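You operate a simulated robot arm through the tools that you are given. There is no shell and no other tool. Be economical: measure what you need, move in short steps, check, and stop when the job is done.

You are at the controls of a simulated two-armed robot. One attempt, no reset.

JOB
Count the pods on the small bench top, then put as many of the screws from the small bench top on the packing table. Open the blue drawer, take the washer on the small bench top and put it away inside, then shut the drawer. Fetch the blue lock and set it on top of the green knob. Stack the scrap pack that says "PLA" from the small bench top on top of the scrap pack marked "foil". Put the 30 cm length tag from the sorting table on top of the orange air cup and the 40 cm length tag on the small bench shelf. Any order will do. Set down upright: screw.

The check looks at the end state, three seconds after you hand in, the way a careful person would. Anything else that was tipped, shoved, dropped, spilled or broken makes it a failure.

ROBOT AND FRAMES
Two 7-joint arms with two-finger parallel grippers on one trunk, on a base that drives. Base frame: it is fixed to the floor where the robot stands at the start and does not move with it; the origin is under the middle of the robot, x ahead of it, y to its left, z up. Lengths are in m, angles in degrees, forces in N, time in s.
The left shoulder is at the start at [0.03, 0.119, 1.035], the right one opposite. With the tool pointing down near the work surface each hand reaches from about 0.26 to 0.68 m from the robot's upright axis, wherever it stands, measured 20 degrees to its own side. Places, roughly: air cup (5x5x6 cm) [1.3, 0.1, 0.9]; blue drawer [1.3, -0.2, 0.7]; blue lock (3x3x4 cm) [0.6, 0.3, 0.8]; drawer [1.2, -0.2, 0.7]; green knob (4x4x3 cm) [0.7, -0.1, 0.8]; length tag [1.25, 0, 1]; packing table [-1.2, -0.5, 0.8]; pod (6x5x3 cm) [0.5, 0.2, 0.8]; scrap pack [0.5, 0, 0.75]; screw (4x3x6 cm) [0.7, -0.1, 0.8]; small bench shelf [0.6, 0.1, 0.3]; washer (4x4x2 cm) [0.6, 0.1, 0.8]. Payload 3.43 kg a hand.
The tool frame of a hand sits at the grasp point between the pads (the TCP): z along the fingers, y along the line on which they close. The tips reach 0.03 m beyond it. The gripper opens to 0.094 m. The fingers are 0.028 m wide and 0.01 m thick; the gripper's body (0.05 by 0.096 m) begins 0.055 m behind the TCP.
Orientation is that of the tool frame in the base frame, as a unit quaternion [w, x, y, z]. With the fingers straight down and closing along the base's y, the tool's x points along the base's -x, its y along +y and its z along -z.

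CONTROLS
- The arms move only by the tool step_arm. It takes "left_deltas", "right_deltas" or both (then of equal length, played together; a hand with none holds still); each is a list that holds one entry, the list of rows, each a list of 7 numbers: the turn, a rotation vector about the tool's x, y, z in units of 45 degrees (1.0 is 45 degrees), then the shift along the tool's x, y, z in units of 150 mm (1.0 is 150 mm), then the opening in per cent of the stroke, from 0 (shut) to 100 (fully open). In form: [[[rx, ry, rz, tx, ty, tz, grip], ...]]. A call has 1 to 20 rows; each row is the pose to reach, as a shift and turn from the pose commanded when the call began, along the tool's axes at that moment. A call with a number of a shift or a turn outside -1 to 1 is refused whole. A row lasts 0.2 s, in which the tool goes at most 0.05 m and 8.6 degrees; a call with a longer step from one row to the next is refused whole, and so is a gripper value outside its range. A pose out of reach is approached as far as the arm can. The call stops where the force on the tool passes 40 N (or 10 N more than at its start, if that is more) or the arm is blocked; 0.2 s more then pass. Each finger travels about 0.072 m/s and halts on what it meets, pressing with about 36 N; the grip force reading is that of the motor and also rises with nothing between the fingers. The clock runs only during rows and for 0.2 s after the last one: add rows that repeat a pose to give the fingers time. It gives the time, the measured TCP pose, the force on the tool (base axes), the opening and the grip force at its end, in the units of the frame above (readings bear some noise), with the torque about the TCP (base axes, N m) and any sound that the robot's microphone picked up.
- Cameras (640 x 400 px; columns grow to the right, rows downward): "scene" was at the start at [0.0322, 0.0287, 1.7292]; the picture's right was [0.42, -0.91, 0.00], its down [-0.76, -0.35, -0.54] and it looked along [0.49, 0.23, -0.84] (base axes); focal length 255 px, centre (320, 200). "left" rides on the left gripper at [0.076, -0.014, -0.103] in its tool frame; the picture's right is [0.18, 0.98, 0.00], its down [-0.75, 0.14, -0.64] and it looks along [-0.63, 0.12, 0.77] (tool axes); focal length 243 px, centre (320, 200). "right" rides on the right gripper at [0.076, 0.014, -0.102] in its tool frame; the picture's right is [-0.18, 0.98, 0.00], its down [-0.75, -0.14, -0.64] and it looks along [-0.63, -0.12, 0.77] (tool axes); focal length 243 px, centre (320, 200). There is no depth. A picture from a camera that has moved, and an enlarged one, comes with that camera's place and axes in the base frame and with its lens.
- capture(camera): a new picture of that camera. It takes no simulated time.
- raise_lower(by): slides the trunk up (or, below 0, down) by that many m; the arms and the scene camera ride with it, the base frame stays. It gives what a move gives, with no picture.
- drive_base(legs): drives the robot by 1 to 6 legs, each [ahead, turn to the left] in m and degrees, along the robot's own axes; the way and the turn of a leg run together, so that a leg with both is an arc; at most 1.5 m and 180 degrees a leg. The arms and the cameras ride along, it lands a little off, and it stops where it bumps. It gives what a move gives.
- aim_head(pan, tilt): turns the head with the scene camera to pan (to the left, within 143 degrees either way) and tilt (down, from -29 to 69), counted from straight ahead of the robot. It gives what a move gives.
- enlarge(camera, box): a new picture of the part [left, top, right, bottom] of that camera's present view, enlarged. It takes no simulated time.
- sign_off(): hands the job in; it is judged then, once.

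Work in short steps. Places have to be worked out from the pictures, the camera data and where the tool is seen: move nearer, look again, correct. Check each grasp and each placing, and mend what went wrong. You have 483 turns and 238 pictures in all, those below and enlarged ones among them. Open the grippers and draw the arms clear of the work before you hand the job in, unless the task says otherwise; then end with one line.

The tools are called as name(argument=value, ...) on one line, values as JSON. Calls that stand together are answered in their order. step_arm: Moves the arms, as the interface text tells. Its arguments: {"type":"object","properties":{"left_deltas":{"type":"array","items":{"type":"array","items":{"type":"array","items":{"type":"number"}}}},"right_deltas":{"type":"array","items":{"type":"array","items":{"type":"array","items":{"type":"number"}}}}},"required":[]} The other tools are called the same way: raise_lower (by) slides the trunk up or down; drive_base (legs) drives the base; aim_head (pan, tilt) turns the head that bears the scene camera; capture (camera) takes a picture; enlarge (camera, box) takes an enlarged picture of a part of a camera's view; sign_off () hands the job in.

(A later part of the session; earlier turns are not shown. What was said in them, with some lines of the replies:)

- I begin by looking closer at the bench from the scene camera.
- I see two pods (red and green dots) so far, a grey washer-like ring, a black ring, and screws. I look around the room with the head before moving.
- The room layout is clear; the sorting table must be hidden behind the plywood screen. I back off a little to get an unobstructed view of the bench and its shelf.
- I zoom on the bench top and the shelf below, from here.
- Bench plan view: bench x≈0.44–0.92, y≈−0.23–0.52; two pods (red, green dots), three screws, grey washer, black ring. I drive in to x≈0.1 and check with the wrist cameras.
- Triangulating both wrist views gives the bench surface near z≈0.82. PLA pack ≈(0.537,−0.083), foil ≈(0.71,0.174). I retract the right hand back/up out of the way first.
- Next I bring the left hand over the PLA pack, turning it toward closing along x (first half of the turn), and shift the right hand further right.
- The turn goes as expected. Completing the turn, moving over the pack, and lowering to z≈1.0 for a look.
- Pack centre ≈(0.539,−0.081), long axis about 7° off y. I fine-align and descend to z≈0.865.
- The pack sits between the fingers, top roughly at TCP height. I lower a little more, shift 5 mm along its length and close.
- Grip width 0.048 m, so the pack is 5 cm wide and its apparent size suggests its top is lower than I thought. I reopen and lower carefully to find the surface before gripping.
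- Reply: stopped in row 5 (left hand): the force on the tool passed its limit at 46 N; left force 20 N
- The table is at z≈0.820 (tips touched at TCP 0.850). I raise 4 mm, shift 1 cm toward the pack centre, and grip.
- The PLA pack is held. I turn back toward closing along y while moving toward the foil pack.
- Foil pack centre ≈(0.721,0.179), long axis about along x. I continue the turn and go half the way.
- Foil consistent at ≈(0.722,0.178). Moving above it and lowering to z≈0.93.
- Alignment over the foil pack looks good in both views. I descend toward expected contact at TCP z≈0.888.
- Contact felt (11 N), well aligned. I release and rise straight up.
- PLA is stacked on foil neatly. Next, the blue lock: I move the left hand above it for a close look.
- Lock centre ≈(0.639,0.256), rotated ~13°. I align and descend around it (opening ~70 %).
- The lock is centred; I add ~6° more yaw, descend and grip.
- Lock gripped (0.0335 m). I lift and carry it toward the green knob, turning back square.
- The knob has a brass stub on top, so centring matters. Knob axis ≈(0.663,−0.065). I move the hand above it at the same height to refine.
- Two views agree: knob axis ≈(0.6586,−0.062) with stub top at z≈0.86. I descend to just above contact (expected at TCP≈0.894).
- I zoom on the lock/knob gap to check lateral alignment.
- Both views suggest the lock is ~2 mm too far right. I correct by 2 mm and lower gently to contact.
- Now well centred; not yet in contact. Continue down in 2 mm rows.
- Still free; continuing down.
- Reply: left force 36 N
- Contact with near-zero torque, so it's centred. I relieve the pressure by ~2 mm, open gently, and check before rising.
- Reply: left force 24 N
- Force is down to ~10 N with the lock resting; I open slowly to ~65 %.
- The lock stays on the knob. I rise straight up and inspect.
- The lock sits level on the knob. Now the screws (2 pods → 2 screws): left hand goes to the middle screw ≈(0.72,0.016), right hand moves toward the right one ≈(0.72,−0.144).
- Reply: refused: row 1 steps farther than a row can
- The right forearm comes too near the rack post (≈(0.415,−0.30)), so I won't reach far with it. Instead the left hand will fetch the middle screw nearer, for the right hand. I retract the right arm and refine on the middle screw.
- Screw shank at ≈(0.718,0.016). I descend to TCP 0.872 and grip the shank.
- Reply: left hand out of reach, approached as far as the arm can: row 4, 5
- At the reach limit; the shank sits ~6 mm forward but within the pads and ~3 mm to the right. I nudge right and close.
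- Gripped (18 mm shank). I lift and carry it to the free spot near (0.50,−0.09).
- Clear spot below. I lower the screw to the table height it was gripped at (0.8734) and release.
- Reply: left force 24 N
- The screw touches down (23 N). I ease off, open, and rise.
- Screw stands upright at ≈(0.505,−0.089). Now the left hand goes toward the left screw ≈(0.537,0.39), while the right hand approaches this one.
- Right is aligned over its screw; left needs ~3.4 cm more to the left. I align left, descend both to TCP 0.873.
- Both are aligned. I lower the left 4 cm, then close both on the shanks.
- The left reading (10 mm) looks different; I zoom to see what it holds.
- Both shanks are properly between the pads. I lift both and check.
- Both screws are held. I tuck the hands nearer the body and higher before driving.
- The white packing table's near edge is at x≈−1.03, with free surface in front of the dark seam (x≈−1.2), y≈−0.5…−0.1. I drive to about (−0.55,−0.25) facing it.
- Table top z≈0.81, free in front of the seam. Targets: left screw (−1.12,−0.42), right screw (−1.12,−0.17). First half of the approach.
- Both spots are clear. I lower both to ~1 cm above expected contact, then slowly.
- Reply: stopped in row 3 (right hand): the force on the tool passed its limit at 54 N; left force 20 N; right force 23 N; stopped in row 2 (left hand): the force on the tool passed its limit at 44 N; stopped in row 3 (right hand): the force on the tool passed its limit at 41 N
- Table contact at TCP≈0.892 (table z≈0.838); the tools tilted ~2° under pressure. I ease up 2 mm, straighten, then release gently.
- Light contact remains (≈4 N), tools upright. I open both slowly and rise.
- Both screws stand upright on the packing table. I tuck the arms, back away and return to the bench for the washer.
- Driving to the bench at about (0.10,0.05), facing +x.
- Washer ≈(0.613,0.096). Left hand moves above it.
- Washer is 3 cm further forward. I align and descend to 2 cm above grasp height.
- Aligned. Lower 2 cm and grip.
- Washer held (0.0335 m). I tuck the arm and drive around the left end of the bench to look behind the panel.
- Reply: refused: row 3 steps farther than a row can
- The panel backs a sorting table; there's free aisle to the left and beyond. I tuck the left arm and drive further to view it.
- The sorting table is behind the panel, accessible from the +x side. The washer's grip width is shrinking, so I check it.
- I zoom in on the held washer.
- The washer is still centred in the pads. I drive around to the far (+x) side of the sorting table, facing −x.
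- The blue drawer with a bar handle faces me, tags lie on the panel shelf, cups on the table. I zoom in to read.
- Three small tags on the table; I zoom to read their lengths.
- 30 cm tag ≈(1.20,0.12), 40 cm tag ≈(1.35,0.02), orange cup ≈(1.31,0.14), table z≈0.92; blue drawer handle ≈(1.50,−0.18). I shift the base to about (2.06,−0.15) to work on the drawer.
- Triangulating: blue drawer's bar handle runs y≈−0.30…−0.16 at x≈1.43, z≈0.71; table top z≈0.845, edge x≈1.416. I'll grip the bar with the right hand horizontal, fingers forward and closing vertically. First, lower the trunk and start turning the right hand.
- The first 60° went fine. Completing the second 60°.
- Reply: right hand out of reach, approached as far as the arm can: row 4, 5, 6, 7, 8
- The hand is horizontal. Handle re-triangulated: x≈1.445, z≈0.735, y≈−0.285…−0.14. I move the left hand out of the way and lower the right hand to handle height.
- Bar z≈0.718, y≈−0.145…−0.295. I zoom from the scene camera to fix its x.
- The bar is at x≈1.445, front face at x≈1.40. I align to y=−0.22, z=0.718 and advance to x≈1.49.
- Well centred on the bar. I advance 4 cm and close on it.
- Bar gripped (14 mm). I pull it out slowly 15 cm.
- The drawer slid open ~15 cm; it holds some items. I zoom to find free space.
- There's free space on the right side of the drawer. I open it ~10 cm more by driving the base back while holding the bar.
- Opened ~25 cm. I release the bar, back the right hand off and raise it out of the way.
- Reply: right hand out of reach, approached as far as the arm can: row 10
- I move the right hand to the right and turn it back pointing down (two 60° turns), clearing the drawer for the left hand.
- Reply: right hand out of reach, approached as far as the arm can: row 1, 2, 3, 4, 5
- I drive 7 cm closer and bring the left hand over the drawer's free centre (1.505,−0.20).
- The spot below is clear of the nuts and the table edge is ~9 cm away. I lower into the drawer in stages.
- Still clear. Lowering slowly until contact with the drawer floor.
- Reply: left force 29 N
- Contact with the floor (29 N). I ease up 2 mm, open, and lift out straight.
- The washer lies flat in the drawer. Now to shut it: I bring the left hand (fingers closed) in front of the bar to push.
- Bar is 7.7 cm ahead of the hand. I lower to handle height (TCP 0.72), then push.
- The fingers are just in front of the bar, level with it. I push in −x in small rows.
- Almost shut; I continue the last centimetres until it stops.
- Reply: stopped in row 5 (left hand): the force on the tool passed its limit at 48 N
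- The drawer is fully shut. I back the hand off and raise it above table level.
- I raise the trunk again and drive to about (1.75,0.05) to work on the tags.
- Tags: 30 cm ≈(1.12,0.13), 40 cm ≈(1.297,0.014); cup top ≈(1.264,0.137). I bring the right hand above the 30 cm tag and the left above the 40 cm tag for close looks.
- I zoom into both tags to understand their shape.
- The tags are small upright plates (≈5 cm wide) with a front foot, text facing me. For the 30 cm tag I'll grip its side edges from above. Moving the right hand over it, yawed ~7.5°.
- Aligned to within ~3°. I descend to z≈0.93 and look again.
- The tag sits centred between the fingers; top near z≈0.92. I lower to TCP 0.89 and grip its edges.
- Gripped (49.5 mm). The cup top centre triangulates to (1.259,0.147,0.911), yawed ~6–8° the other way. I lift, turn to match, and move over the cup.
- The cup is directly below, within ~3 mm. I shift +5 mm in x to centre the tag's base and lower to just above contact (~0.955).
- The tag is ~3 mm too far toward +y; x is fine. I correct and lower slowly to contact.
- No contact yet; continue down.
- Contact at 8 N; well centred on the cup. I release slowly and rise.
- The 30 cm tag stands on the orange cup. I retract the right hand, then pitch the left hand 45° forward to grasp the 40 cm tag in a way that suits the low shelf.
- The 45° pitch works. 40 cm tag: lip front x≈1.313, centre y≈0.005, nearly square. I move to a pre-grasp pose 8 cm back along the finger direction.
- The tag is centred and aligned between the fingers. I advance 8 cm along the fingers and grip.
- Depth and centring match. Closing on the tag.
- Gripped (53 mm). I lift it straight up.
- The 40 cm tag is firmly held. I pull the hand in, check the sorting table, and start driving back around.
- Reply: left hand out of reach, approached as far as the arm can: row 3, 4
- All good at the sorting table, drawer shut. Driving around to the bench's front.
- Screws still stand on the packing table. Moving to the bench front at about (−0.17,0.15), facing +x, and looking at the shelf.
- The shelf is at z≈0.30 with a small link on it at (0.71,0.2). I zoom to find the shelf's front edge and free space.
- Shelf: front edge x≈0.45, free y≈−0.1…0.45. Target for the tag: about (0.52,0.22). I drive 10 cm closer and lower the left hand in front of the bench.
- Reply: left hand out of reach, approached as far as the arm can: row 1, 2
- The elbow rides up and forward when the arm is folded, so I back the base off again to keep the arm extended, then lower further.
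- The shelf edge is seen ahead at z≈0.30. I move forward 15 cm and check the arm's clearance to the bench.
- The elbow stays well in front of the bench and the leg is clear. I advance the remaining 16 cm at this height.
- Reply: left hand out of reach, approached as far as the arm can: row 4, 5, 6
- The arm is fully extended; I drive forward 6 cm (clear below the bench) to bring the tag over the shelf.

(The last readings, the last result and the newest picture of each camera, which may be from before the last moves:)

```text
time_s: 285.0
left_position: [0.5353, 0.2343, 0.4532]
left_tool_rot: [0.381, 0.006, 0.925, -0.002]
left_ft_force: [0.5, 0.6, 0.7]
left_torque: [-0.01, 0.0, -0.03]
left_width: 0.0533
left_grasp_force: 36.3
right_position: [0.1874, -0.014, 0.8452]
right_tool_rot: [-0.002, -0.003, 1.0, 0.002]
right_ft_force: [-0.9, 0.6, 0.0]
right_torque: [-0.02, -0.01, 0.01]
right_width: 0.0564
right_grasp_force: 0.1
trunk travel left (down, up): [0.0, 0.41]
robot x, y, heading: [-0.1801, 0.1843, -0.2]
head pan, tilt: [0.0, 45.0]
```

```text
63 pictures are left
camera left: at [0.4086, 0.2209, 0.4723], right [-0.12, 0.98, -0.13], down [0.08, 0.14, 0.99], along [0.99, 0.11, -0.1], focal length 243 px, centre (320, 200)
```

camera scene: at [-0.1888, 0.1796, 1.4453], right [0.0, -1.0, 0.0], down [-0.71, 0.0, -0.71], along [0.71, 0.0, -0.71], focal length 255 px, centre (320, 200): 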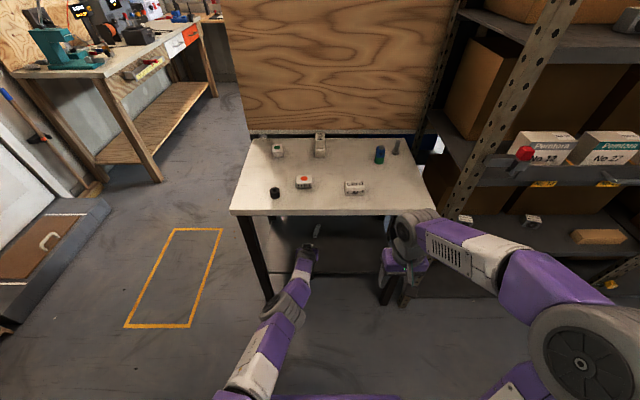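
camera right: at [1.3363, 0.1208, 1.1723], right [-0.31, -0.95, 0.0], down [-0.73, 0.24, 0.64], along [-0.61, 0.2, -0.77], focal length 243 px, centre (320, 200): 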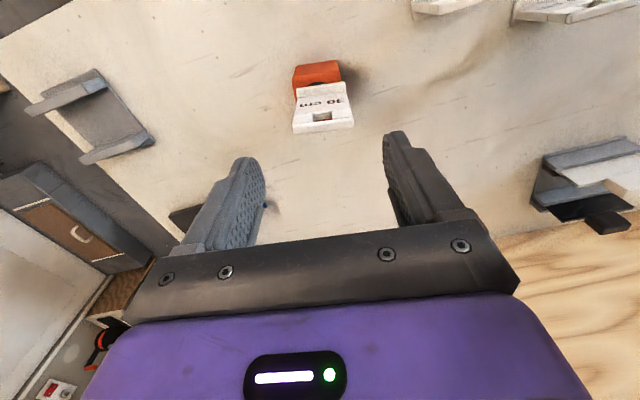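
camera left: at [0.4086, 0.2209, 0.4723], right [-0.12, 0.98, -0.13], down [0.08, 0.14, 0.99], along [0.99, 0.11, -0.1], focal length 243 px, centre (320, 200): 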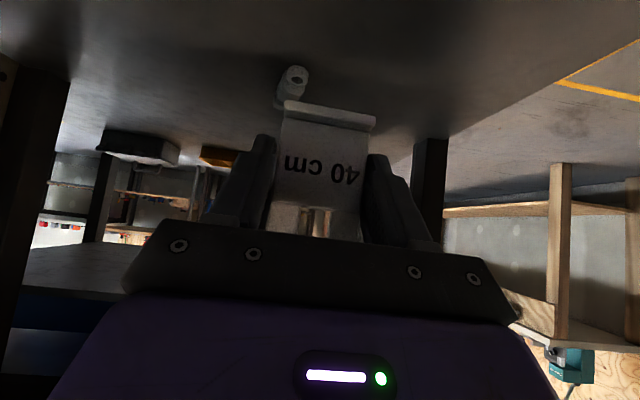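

Now over the shelf, with the link well behind. I lower toward the shelf (contact expected at TCP≈0.348).

step_arm(left_deltas=[[[0, 0, 0, 0.15, 0, 0.1, 0], [0, 0, 0, 0.3, 0, 0.2, 0], [0, 0, 0, 0.42, 0, 0.3, 0], [0, 0, 0, 0.48, 0, 0.34, 0], [0, 0, 0, 0.48, 0, 0.34, 0]]])

capture(camera="left")

```text
time_s: 286.2
left_position: [0.5125, 0.2401, 0.4153]
left_tool_rot: [0.381, 0.006, 0.924, -0.002]
left_ft_force: [0.7, -0.4, 0.1]
left_torque: [0.02, -0.03, -0.01]
left_width: 0.0532
left_grasp_force: 35.4
left hand out of reach, approached as far as the arm can: row 1, 2, 3, 4, 5
right_position: [0.1879, -0.0135, 0.847]
right_tool_rot: [-0.002, -0.004, 1.0, 0.003]
right_ft_force: [-0.5, 0.2, -0.6]
right_torque: [0.02, 0.01, -0.02]
right_width: 0.0563
right_grasp_force: 0.0
trunk travel left (down, up): [0.0, 0.41]
robot x, y, heading: [-0.1839, 0.1803, 0.1]
head pan, tilt: [0.0, 45.0]
```

```text
62 pictures are left
camera left: at [0.3858, 0.2268, 0.4343], right [-0.12, 0.98, -0.13], down [0.08, 0.14, 0.99], along [0.99, 0.11, -0.1], focal length 243 px, centre (320, 200)
```

left: 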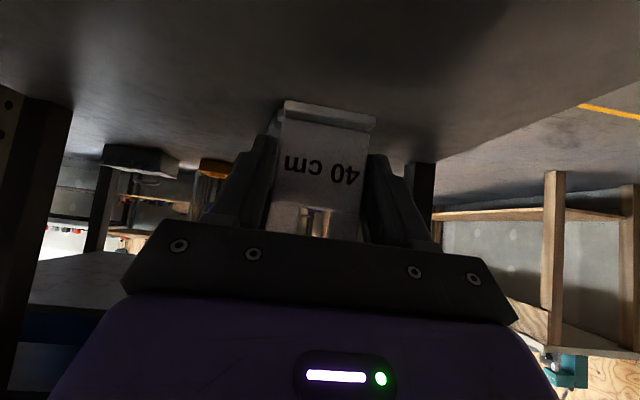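

Still at the reach limit. I drive 7 cm closer and lower again while pulling slightly back.

drive_base(legs=[[0.07, 0]])

step_arm(left_deltas=[[[0, 0, 0, 0.12, 0, 0.05, 0], [0, 0, 0, 0.25, 0, 0.1, 0], [0, 0, 0, 0.38, 0, 0.15, 0], [0, 0, 0, 0.48, 0, 0.18, 0], [0, 0, 0, 0.48, 0, 0.18, 0]]])

capture(camera="left")

capture(camera="scene")

```text
time_s: 287.2
left_position: [0.5841, 0.2408, 0.4152]
left_tool_rot: [0.381, 0.005, 0.925, -0.001]
left_ft_force: [-1.4, -0.5, -0.1]
left_torque: [0.0, -0.02, -0.01]
left_width: 0.0533
left_grasp_force: 36.1
right_position: [0.2575, -0.014, 0.8464]
right_tool_rot: [-0.002, -0.004, 1.0, 0.002]
right_ft_force: [0.3, 0.6, -0.5]
right_torque: [0.02, 0.04, -0.01]
right_width: 0.0562
right_grasp_force: 0.0
trunk travel left (down, up): [0.0, 0.41]
robot x, y, heading: [-0.1132, 0.1802, -0.2]
head pan, tilt: [0.0, 45.0]
```

```text
time_s: 288.4
left_position: [0.5543, 0.2485, 0.3712]
left_tool_rot: [0.366, 0.003, 0.931, 0.007]
left_ft_force: [-0.3, 0.3, 0.7]
left_torque: [0.02, 0.01, -0.01]
left_width: 0.0534
left_grasp_force: 36.0
left hand out of reach, approached as far as the arm can: row 1, 2, 3, 4, 5
right_position: [0.2568, -0.0144, 0.8469]
right_tool_rot: [-0.002, -0.004, 1.0, 0.002]
right_ft_force: [-0.3, 0.6, -0.3]
right_torque: [0.02, -0.02, -0.01]
right_width: 0.0564
right_grasp_force: 0.0
trunk travel left (down, up): [0.0, 0.41]
robot x, y, heading: [-0.1133, 0.18, 0.1]
head pan, tilt: [0.0, 45.0]
```

```text
61 pictures are left
camera left: at [0.4282, 0.2337, 0.3949], right [-0.13, 0.98, -0.11], down [0.11, 0.13, 0.99], along [0.98, 0.12, -0.13], focal length 243 px, centre (320, 200)
```

left: 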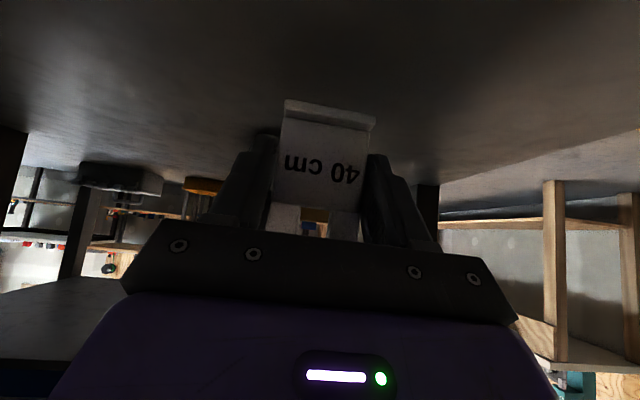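

```text
60 pictures are left
camera scene: at [-0.0605, 0.1805, 1.4454], right [0.0, -1.0, 0.0], down [-0.71, 0.0, -0.71], along [0.71, 0.0, -0.71], focal length 255 px, centre (320, 200)
```

scene: 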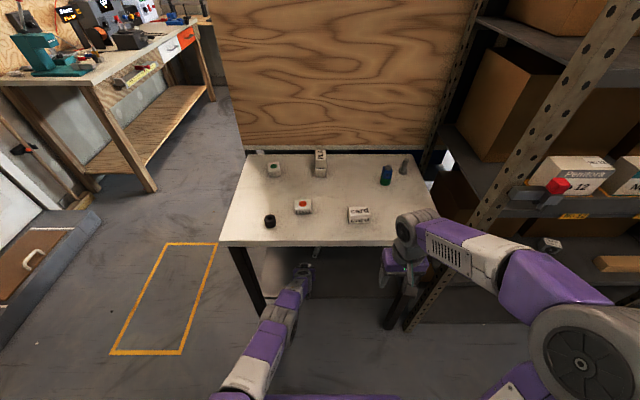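

2 cm above the shelf. One more small forward drive (5 cm), then lower while pulling back.

drive_base(legs=[[0.05, 0]])

step_arm(left_deltas=[[[0, 0, 0, 0.1, 0, -0.03, 0], [0, 0, 0, 0.2, 0, -0.06, 0], [0, 0, 0, 0.3, 0, -0.1, 0], [0, 0, 0, 0.3, 0, -0.1, 0]]])

capture(camera="left")

```text
time_s: 289.4
left_position: [0.604, 0.2494, 0.3715]
left_tool_rot: [0.366, 0.004, 0.931, 0.007]
left_ft_force: [0.6, -0.3, -0.3]
left_torque: [0.05, 0.0, 0.01]
left_width: 0.0534
left_grasp_force: 36.1
right_position: [0.3068, -0.0145, 0.8458]
right_tool_rot: [-0.002, -0.005, 1.0, 0.002]
right_ft_force: [0.2, 0.3, -0.5]
right_torque: [0.0, -0.01, 0.0]
right_width: 0.0564
right_grasp_force: 0.1
trunk travel left (down, up): [0.0, 0.41]
robot x, y, heading: [-0.0612, 0.1814, 0.1]
head pan, tilt: [0.0, 45.0]
```

```text
time_s: 290.4
left_position: [0.5604, 0.2482, 0.3518]
left_tool_rot: [0.366, 0.005, 0.931, 0.007]
left_ft_force: [-0.2, -0.1, -0.7]
left_torque: [0.04, 0.02, -0.03]
left_width: 0.0531
left_grasp_force: 36.4
left hand out of reach, approached as far as the arm can: row 1, 2
right_position: [0.3074, -0.015, 0.8473]
right_tool_rot: [-0.002, -0.004, 1.0, 0.002]
right_ft_force: [0.3, 0.0, 0.1]
right_torque: [0.01, 0.0, 0.01]
right_width: 0.0565
right_grasp_force: 0.0
trunk travel left (down, up): [0.0, 0.41]
robot x, y, heading: [-0.0613, 0.1853, -0.1]
head pan, tilt: [0.0, 45.0]
```

```text
59 pictures are left
camera left: at [0.4344, 0.2342, 0.3751], right [-0.13, 0.99, -0.11], down [0.11, 0.12, 0.99], along [0.98, 0.12, -0.13], focal length 243 px, centre (320, 200)
```

left: 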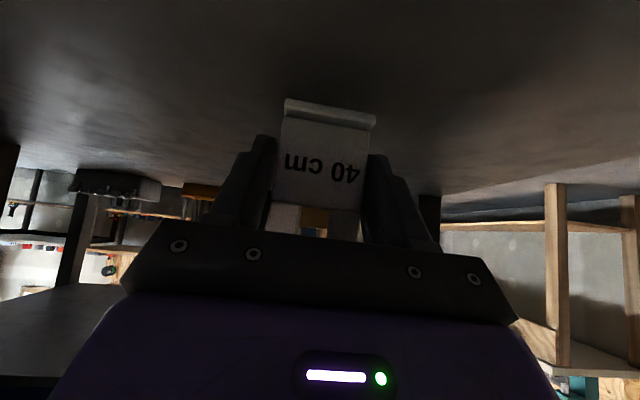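

In reach now at z=0.352. I correct the 2° pitch and descend slowly to contact.

step_arm(left_deltas=[[[0, -0.044, 0, 0.0, 0, 0.0, 0], [0, -0.044, 0, 0.01, 0, 0.01, 0], [0, -0.044, 0, 0.02, 0, 0.02, 0], [0, -0.044, 0, 0.03, 0, 0.03, 0], [0, -0.044, 0, 0.04, 0, 0.04, 0], [0, -0.044, 0, 0.05, 0, 0.05, 0]]])

```text
time_s: 291.8
left_position: [0.5593, 0.2489, 0.3441]
left_tool_rot: [0.384, 0.004, 0.923, 0.007]
left_ft_force: [-2.8, -2.0, 12.3]
left_torque: [-0.39, 0.06, -0.09]
left_width: 0.0534
left_grasp_force: 35.9
right_position: [0.3065, -0.0135, 0.8468]
right_tool_rot: [-0.001, -0.004, 1.0, 0.003]
right_ft_force: [-0.3, -0.9, -0.2]
right_torque: [0.01, -0.03, 0.02]
right_width: 0.0565
right_grasp_force: 0.1
trunk travel left (down, up): [0.0, 0.41]
robot x, y, heading: [-0.0624, 0.1795, -0.1]
head pan, tilt: [0.0, 45.0]
```

Contact at 12 N. I release, then withdraw back along the fingers.

step_arm(left_deltas=[[[0, 0, 0, 0, 0, 0, 58], [0, 0, 0, 0, 0, 0, 62], [0, 0, 0, 0, 0, 0, 70], [0, 0, 0, 0, 0, 0, 80], [0, 0, 0, 0, 0, 0, 80]]])

capture(camera="left")

```text
time_s: 293.0
left_position: [0.5595, 0.2484, 0.3421]
left_tool_rot: [0.382, 0.004, 0.924, 0.008]
left_ft_force: [-0.2, -0.8, -0.3]
left_torque: [0.01, -0.02, 0.02]
left_width: 0.0752
left_grasp_force: 0.1
right_position: [0.3068, -0.0139, 0.8461]
right_tool_rot: [-0.002, -0.004, 1.0, 0.003]
right_ft_force: [0.3, -0.9, -0.5]
right_torque: [0.01, 0.01, -0.02]
right_width: 0.0562
right_grasp_force: 0.1
trunk travel left (down, up): [0.0, 0.41]
robot x, y, heading: [-0.0615, 0.1838, -0.2]
head pan, tilt: [0.0, 45.0]
```

```text
58 pictures are left
camera left: at [0.4329, 0.2349, 0.3602], right [-0.13, 0.99, -0.11], down [0.08, 0.12, 0.99], along [0.99, 0.12, -0.1], focal length 243 px, centre (320, 200)
```

left: 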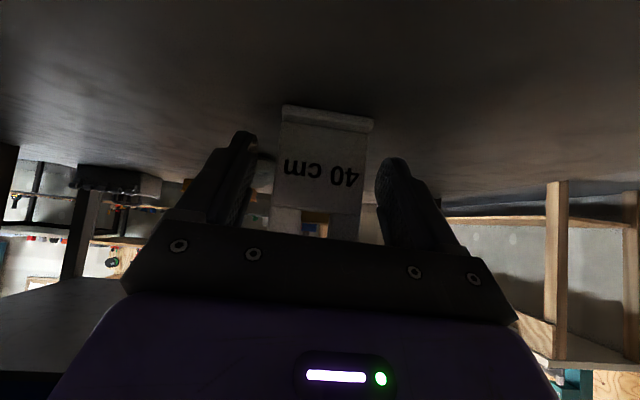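

The tag stands on the shelf. I withdraw along the finger axis, then back the base away.

step_arm(left_deltas=[[[0, 0, 0, 0, 0, -0.15, 80], [0, 0, 0, 0, 0, -0.3, 80], [0, 0, 0, 0, 0, -0.45, 80], [0, 0, 0, 0, 0, -0.55, 80]]])

drive_base(legs=[[-0.3, 0]])

capture(camera="left")

capture(camera="scene")

```text
time_s: 294.0
left_position: [0.5021, 0.2486, 0.4006]
left_tool_rot: [0.383, 0.004, 0.924, 0.007]
left_ft_force: [-1.0, -0.1, 0.5]
left_torque: [0.0, 0.01, 0.0]
left_width: 0.0753
left_grasp_force: 0.0
right_position: [0.3076, -0.0143, 0.8463]
right_tool_rot: [-0.003, -0.004, 1.0, 0.003]
right_ft_force: [0.6, -0.3, 0.0]
right_torque: [-0.01, 0.01, -0.01]
right_width: 0.0562
right_grasp_force: 0.1
trunk travel left (down, up): [0.0, 0.41]
robot x, y, heading: [-0.0605, 0.1793, -0.1]
head pan, tilt: [0.0, 45.0]
```

```text
time_s: 296.0
left_position: [0.2032, 0.2496, 0.3999]
left_tool_rot: [0.383, 0.002, 0.924, 0.009]
left_ft_force: [-0.3, -0.7, 0.3]
left_torque: [0.03, 0.01, 0.0]
left_width: 0.0755
left_grasp_force: 0.1
right_position: [0.0102, -0.0124, 0.8458]
right_tool_rot: [-0.001, -0.007, 1.0, 0.002]
right_ft_force: [-0.5, -0.8, -0.6]
right_torque: [-0.02, -0.01, 0.0]
right_width: 0.0565
right_grasp_force: 0.2
trunk travel left (down, up): [0.0, 0.41]
robot x, y, heading: [-0.3606, 0.178, 0.3]
head pan, tilt: [0.0, 45.0]
```

```text
57 pictures are left
camera left: at [0.0765, 0.2344, 0.4185], right [-0.13, 0.98, -0.11], down [0.08, 0.12, 0.99], along [0.99, 0.12, -0.1], focal length 243 px, centre (320, 200)
```

left: 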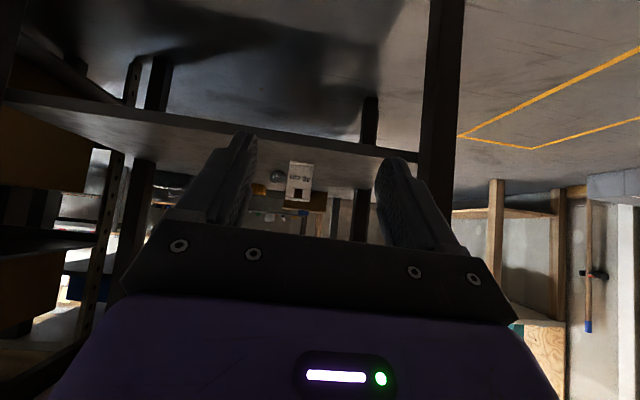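

```text
56 pictures are left
camera scene: at [-0.3103, 0.1804, 1.4454], right [0.0, -1.0, 0.0], down [-0.71, 0.0, -0.71], along [0.71, 0.0, -0.71], focal length 255 px, centre (320, 200)
```

scene: 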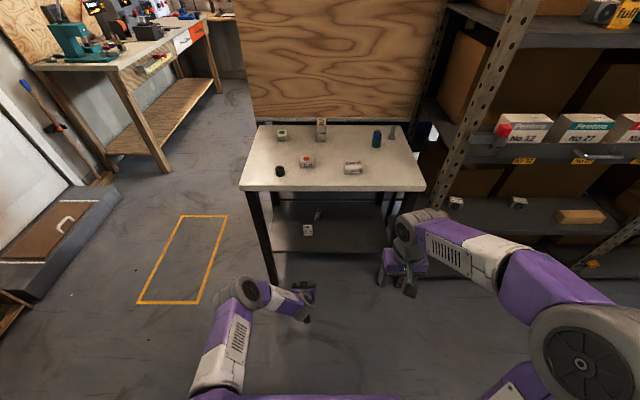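

The tag stands on the shelf. I zoom on the shelf and the bench top for a final check.

enlarge(camera="scene", box=[230, 110, 438, 260])

enlarge(camera="left", box=[240, 130, 368, 210])

enlarge(camera="scene", box=[300, 110, 428, 190])

```text
2.67 times, centred on (334, 185) of scene
camera zoom: at [-0.3103, 0.1804, 1.4454], right [0.0, -1.0, 0.0], down [-0.71, 0.0, -0.71], along [0.71, 0.0, -0.71], focal length 679 px, centre (283, 240)
```

zoom: 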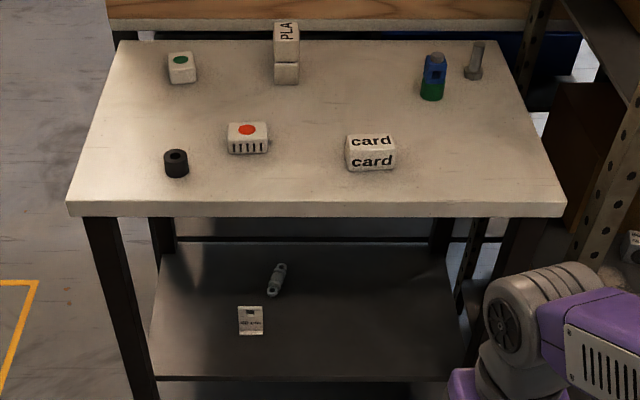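

```text
5.00 times, centred on (304, 170) of left
camera zoom: at [0.0765, 0.2344, 0.4185], right [-0.13, 0.98, -0.11], down [0.08, 0.12, 0.99], along [0.99, 0.12, -0.1], focal length 1213 px, centre (400, 350)
```

zoom: 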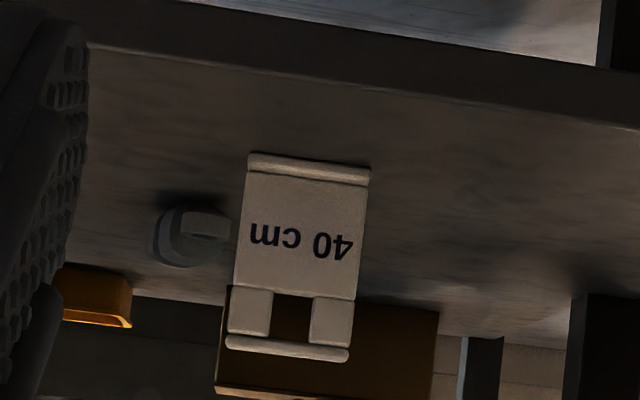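

```text
5.00 times, centred on (364, 150) of scene
camera zoom: at [-0.3103, 0.1804, 1.4454], right [0.0, -1.0, 0.0], down [-0.71, 0.0, -0.71], along [0.71, 0.0, -0.71], focal length 1273 px, centre (100, 450)
```

zoom: 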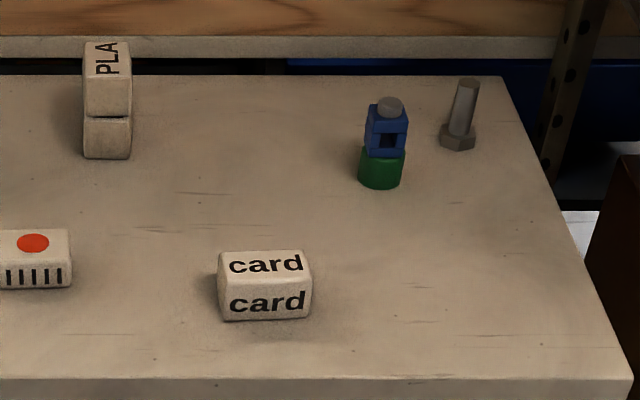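

Final check: PLA is stacked on foil, the lock is on the green knob, and the 40 cm tag is on the shelf. The 30 cm tag is on the orange cup, the washer is in the shut blue drawer, and two screws stand on the packing table. Grippers are open and clear, so I hand in.

sign_off()

```text
The job is handed in.
```

I finished every part of the job and handed it in. I counted two pods, so two screws are standing upright on the packing table.
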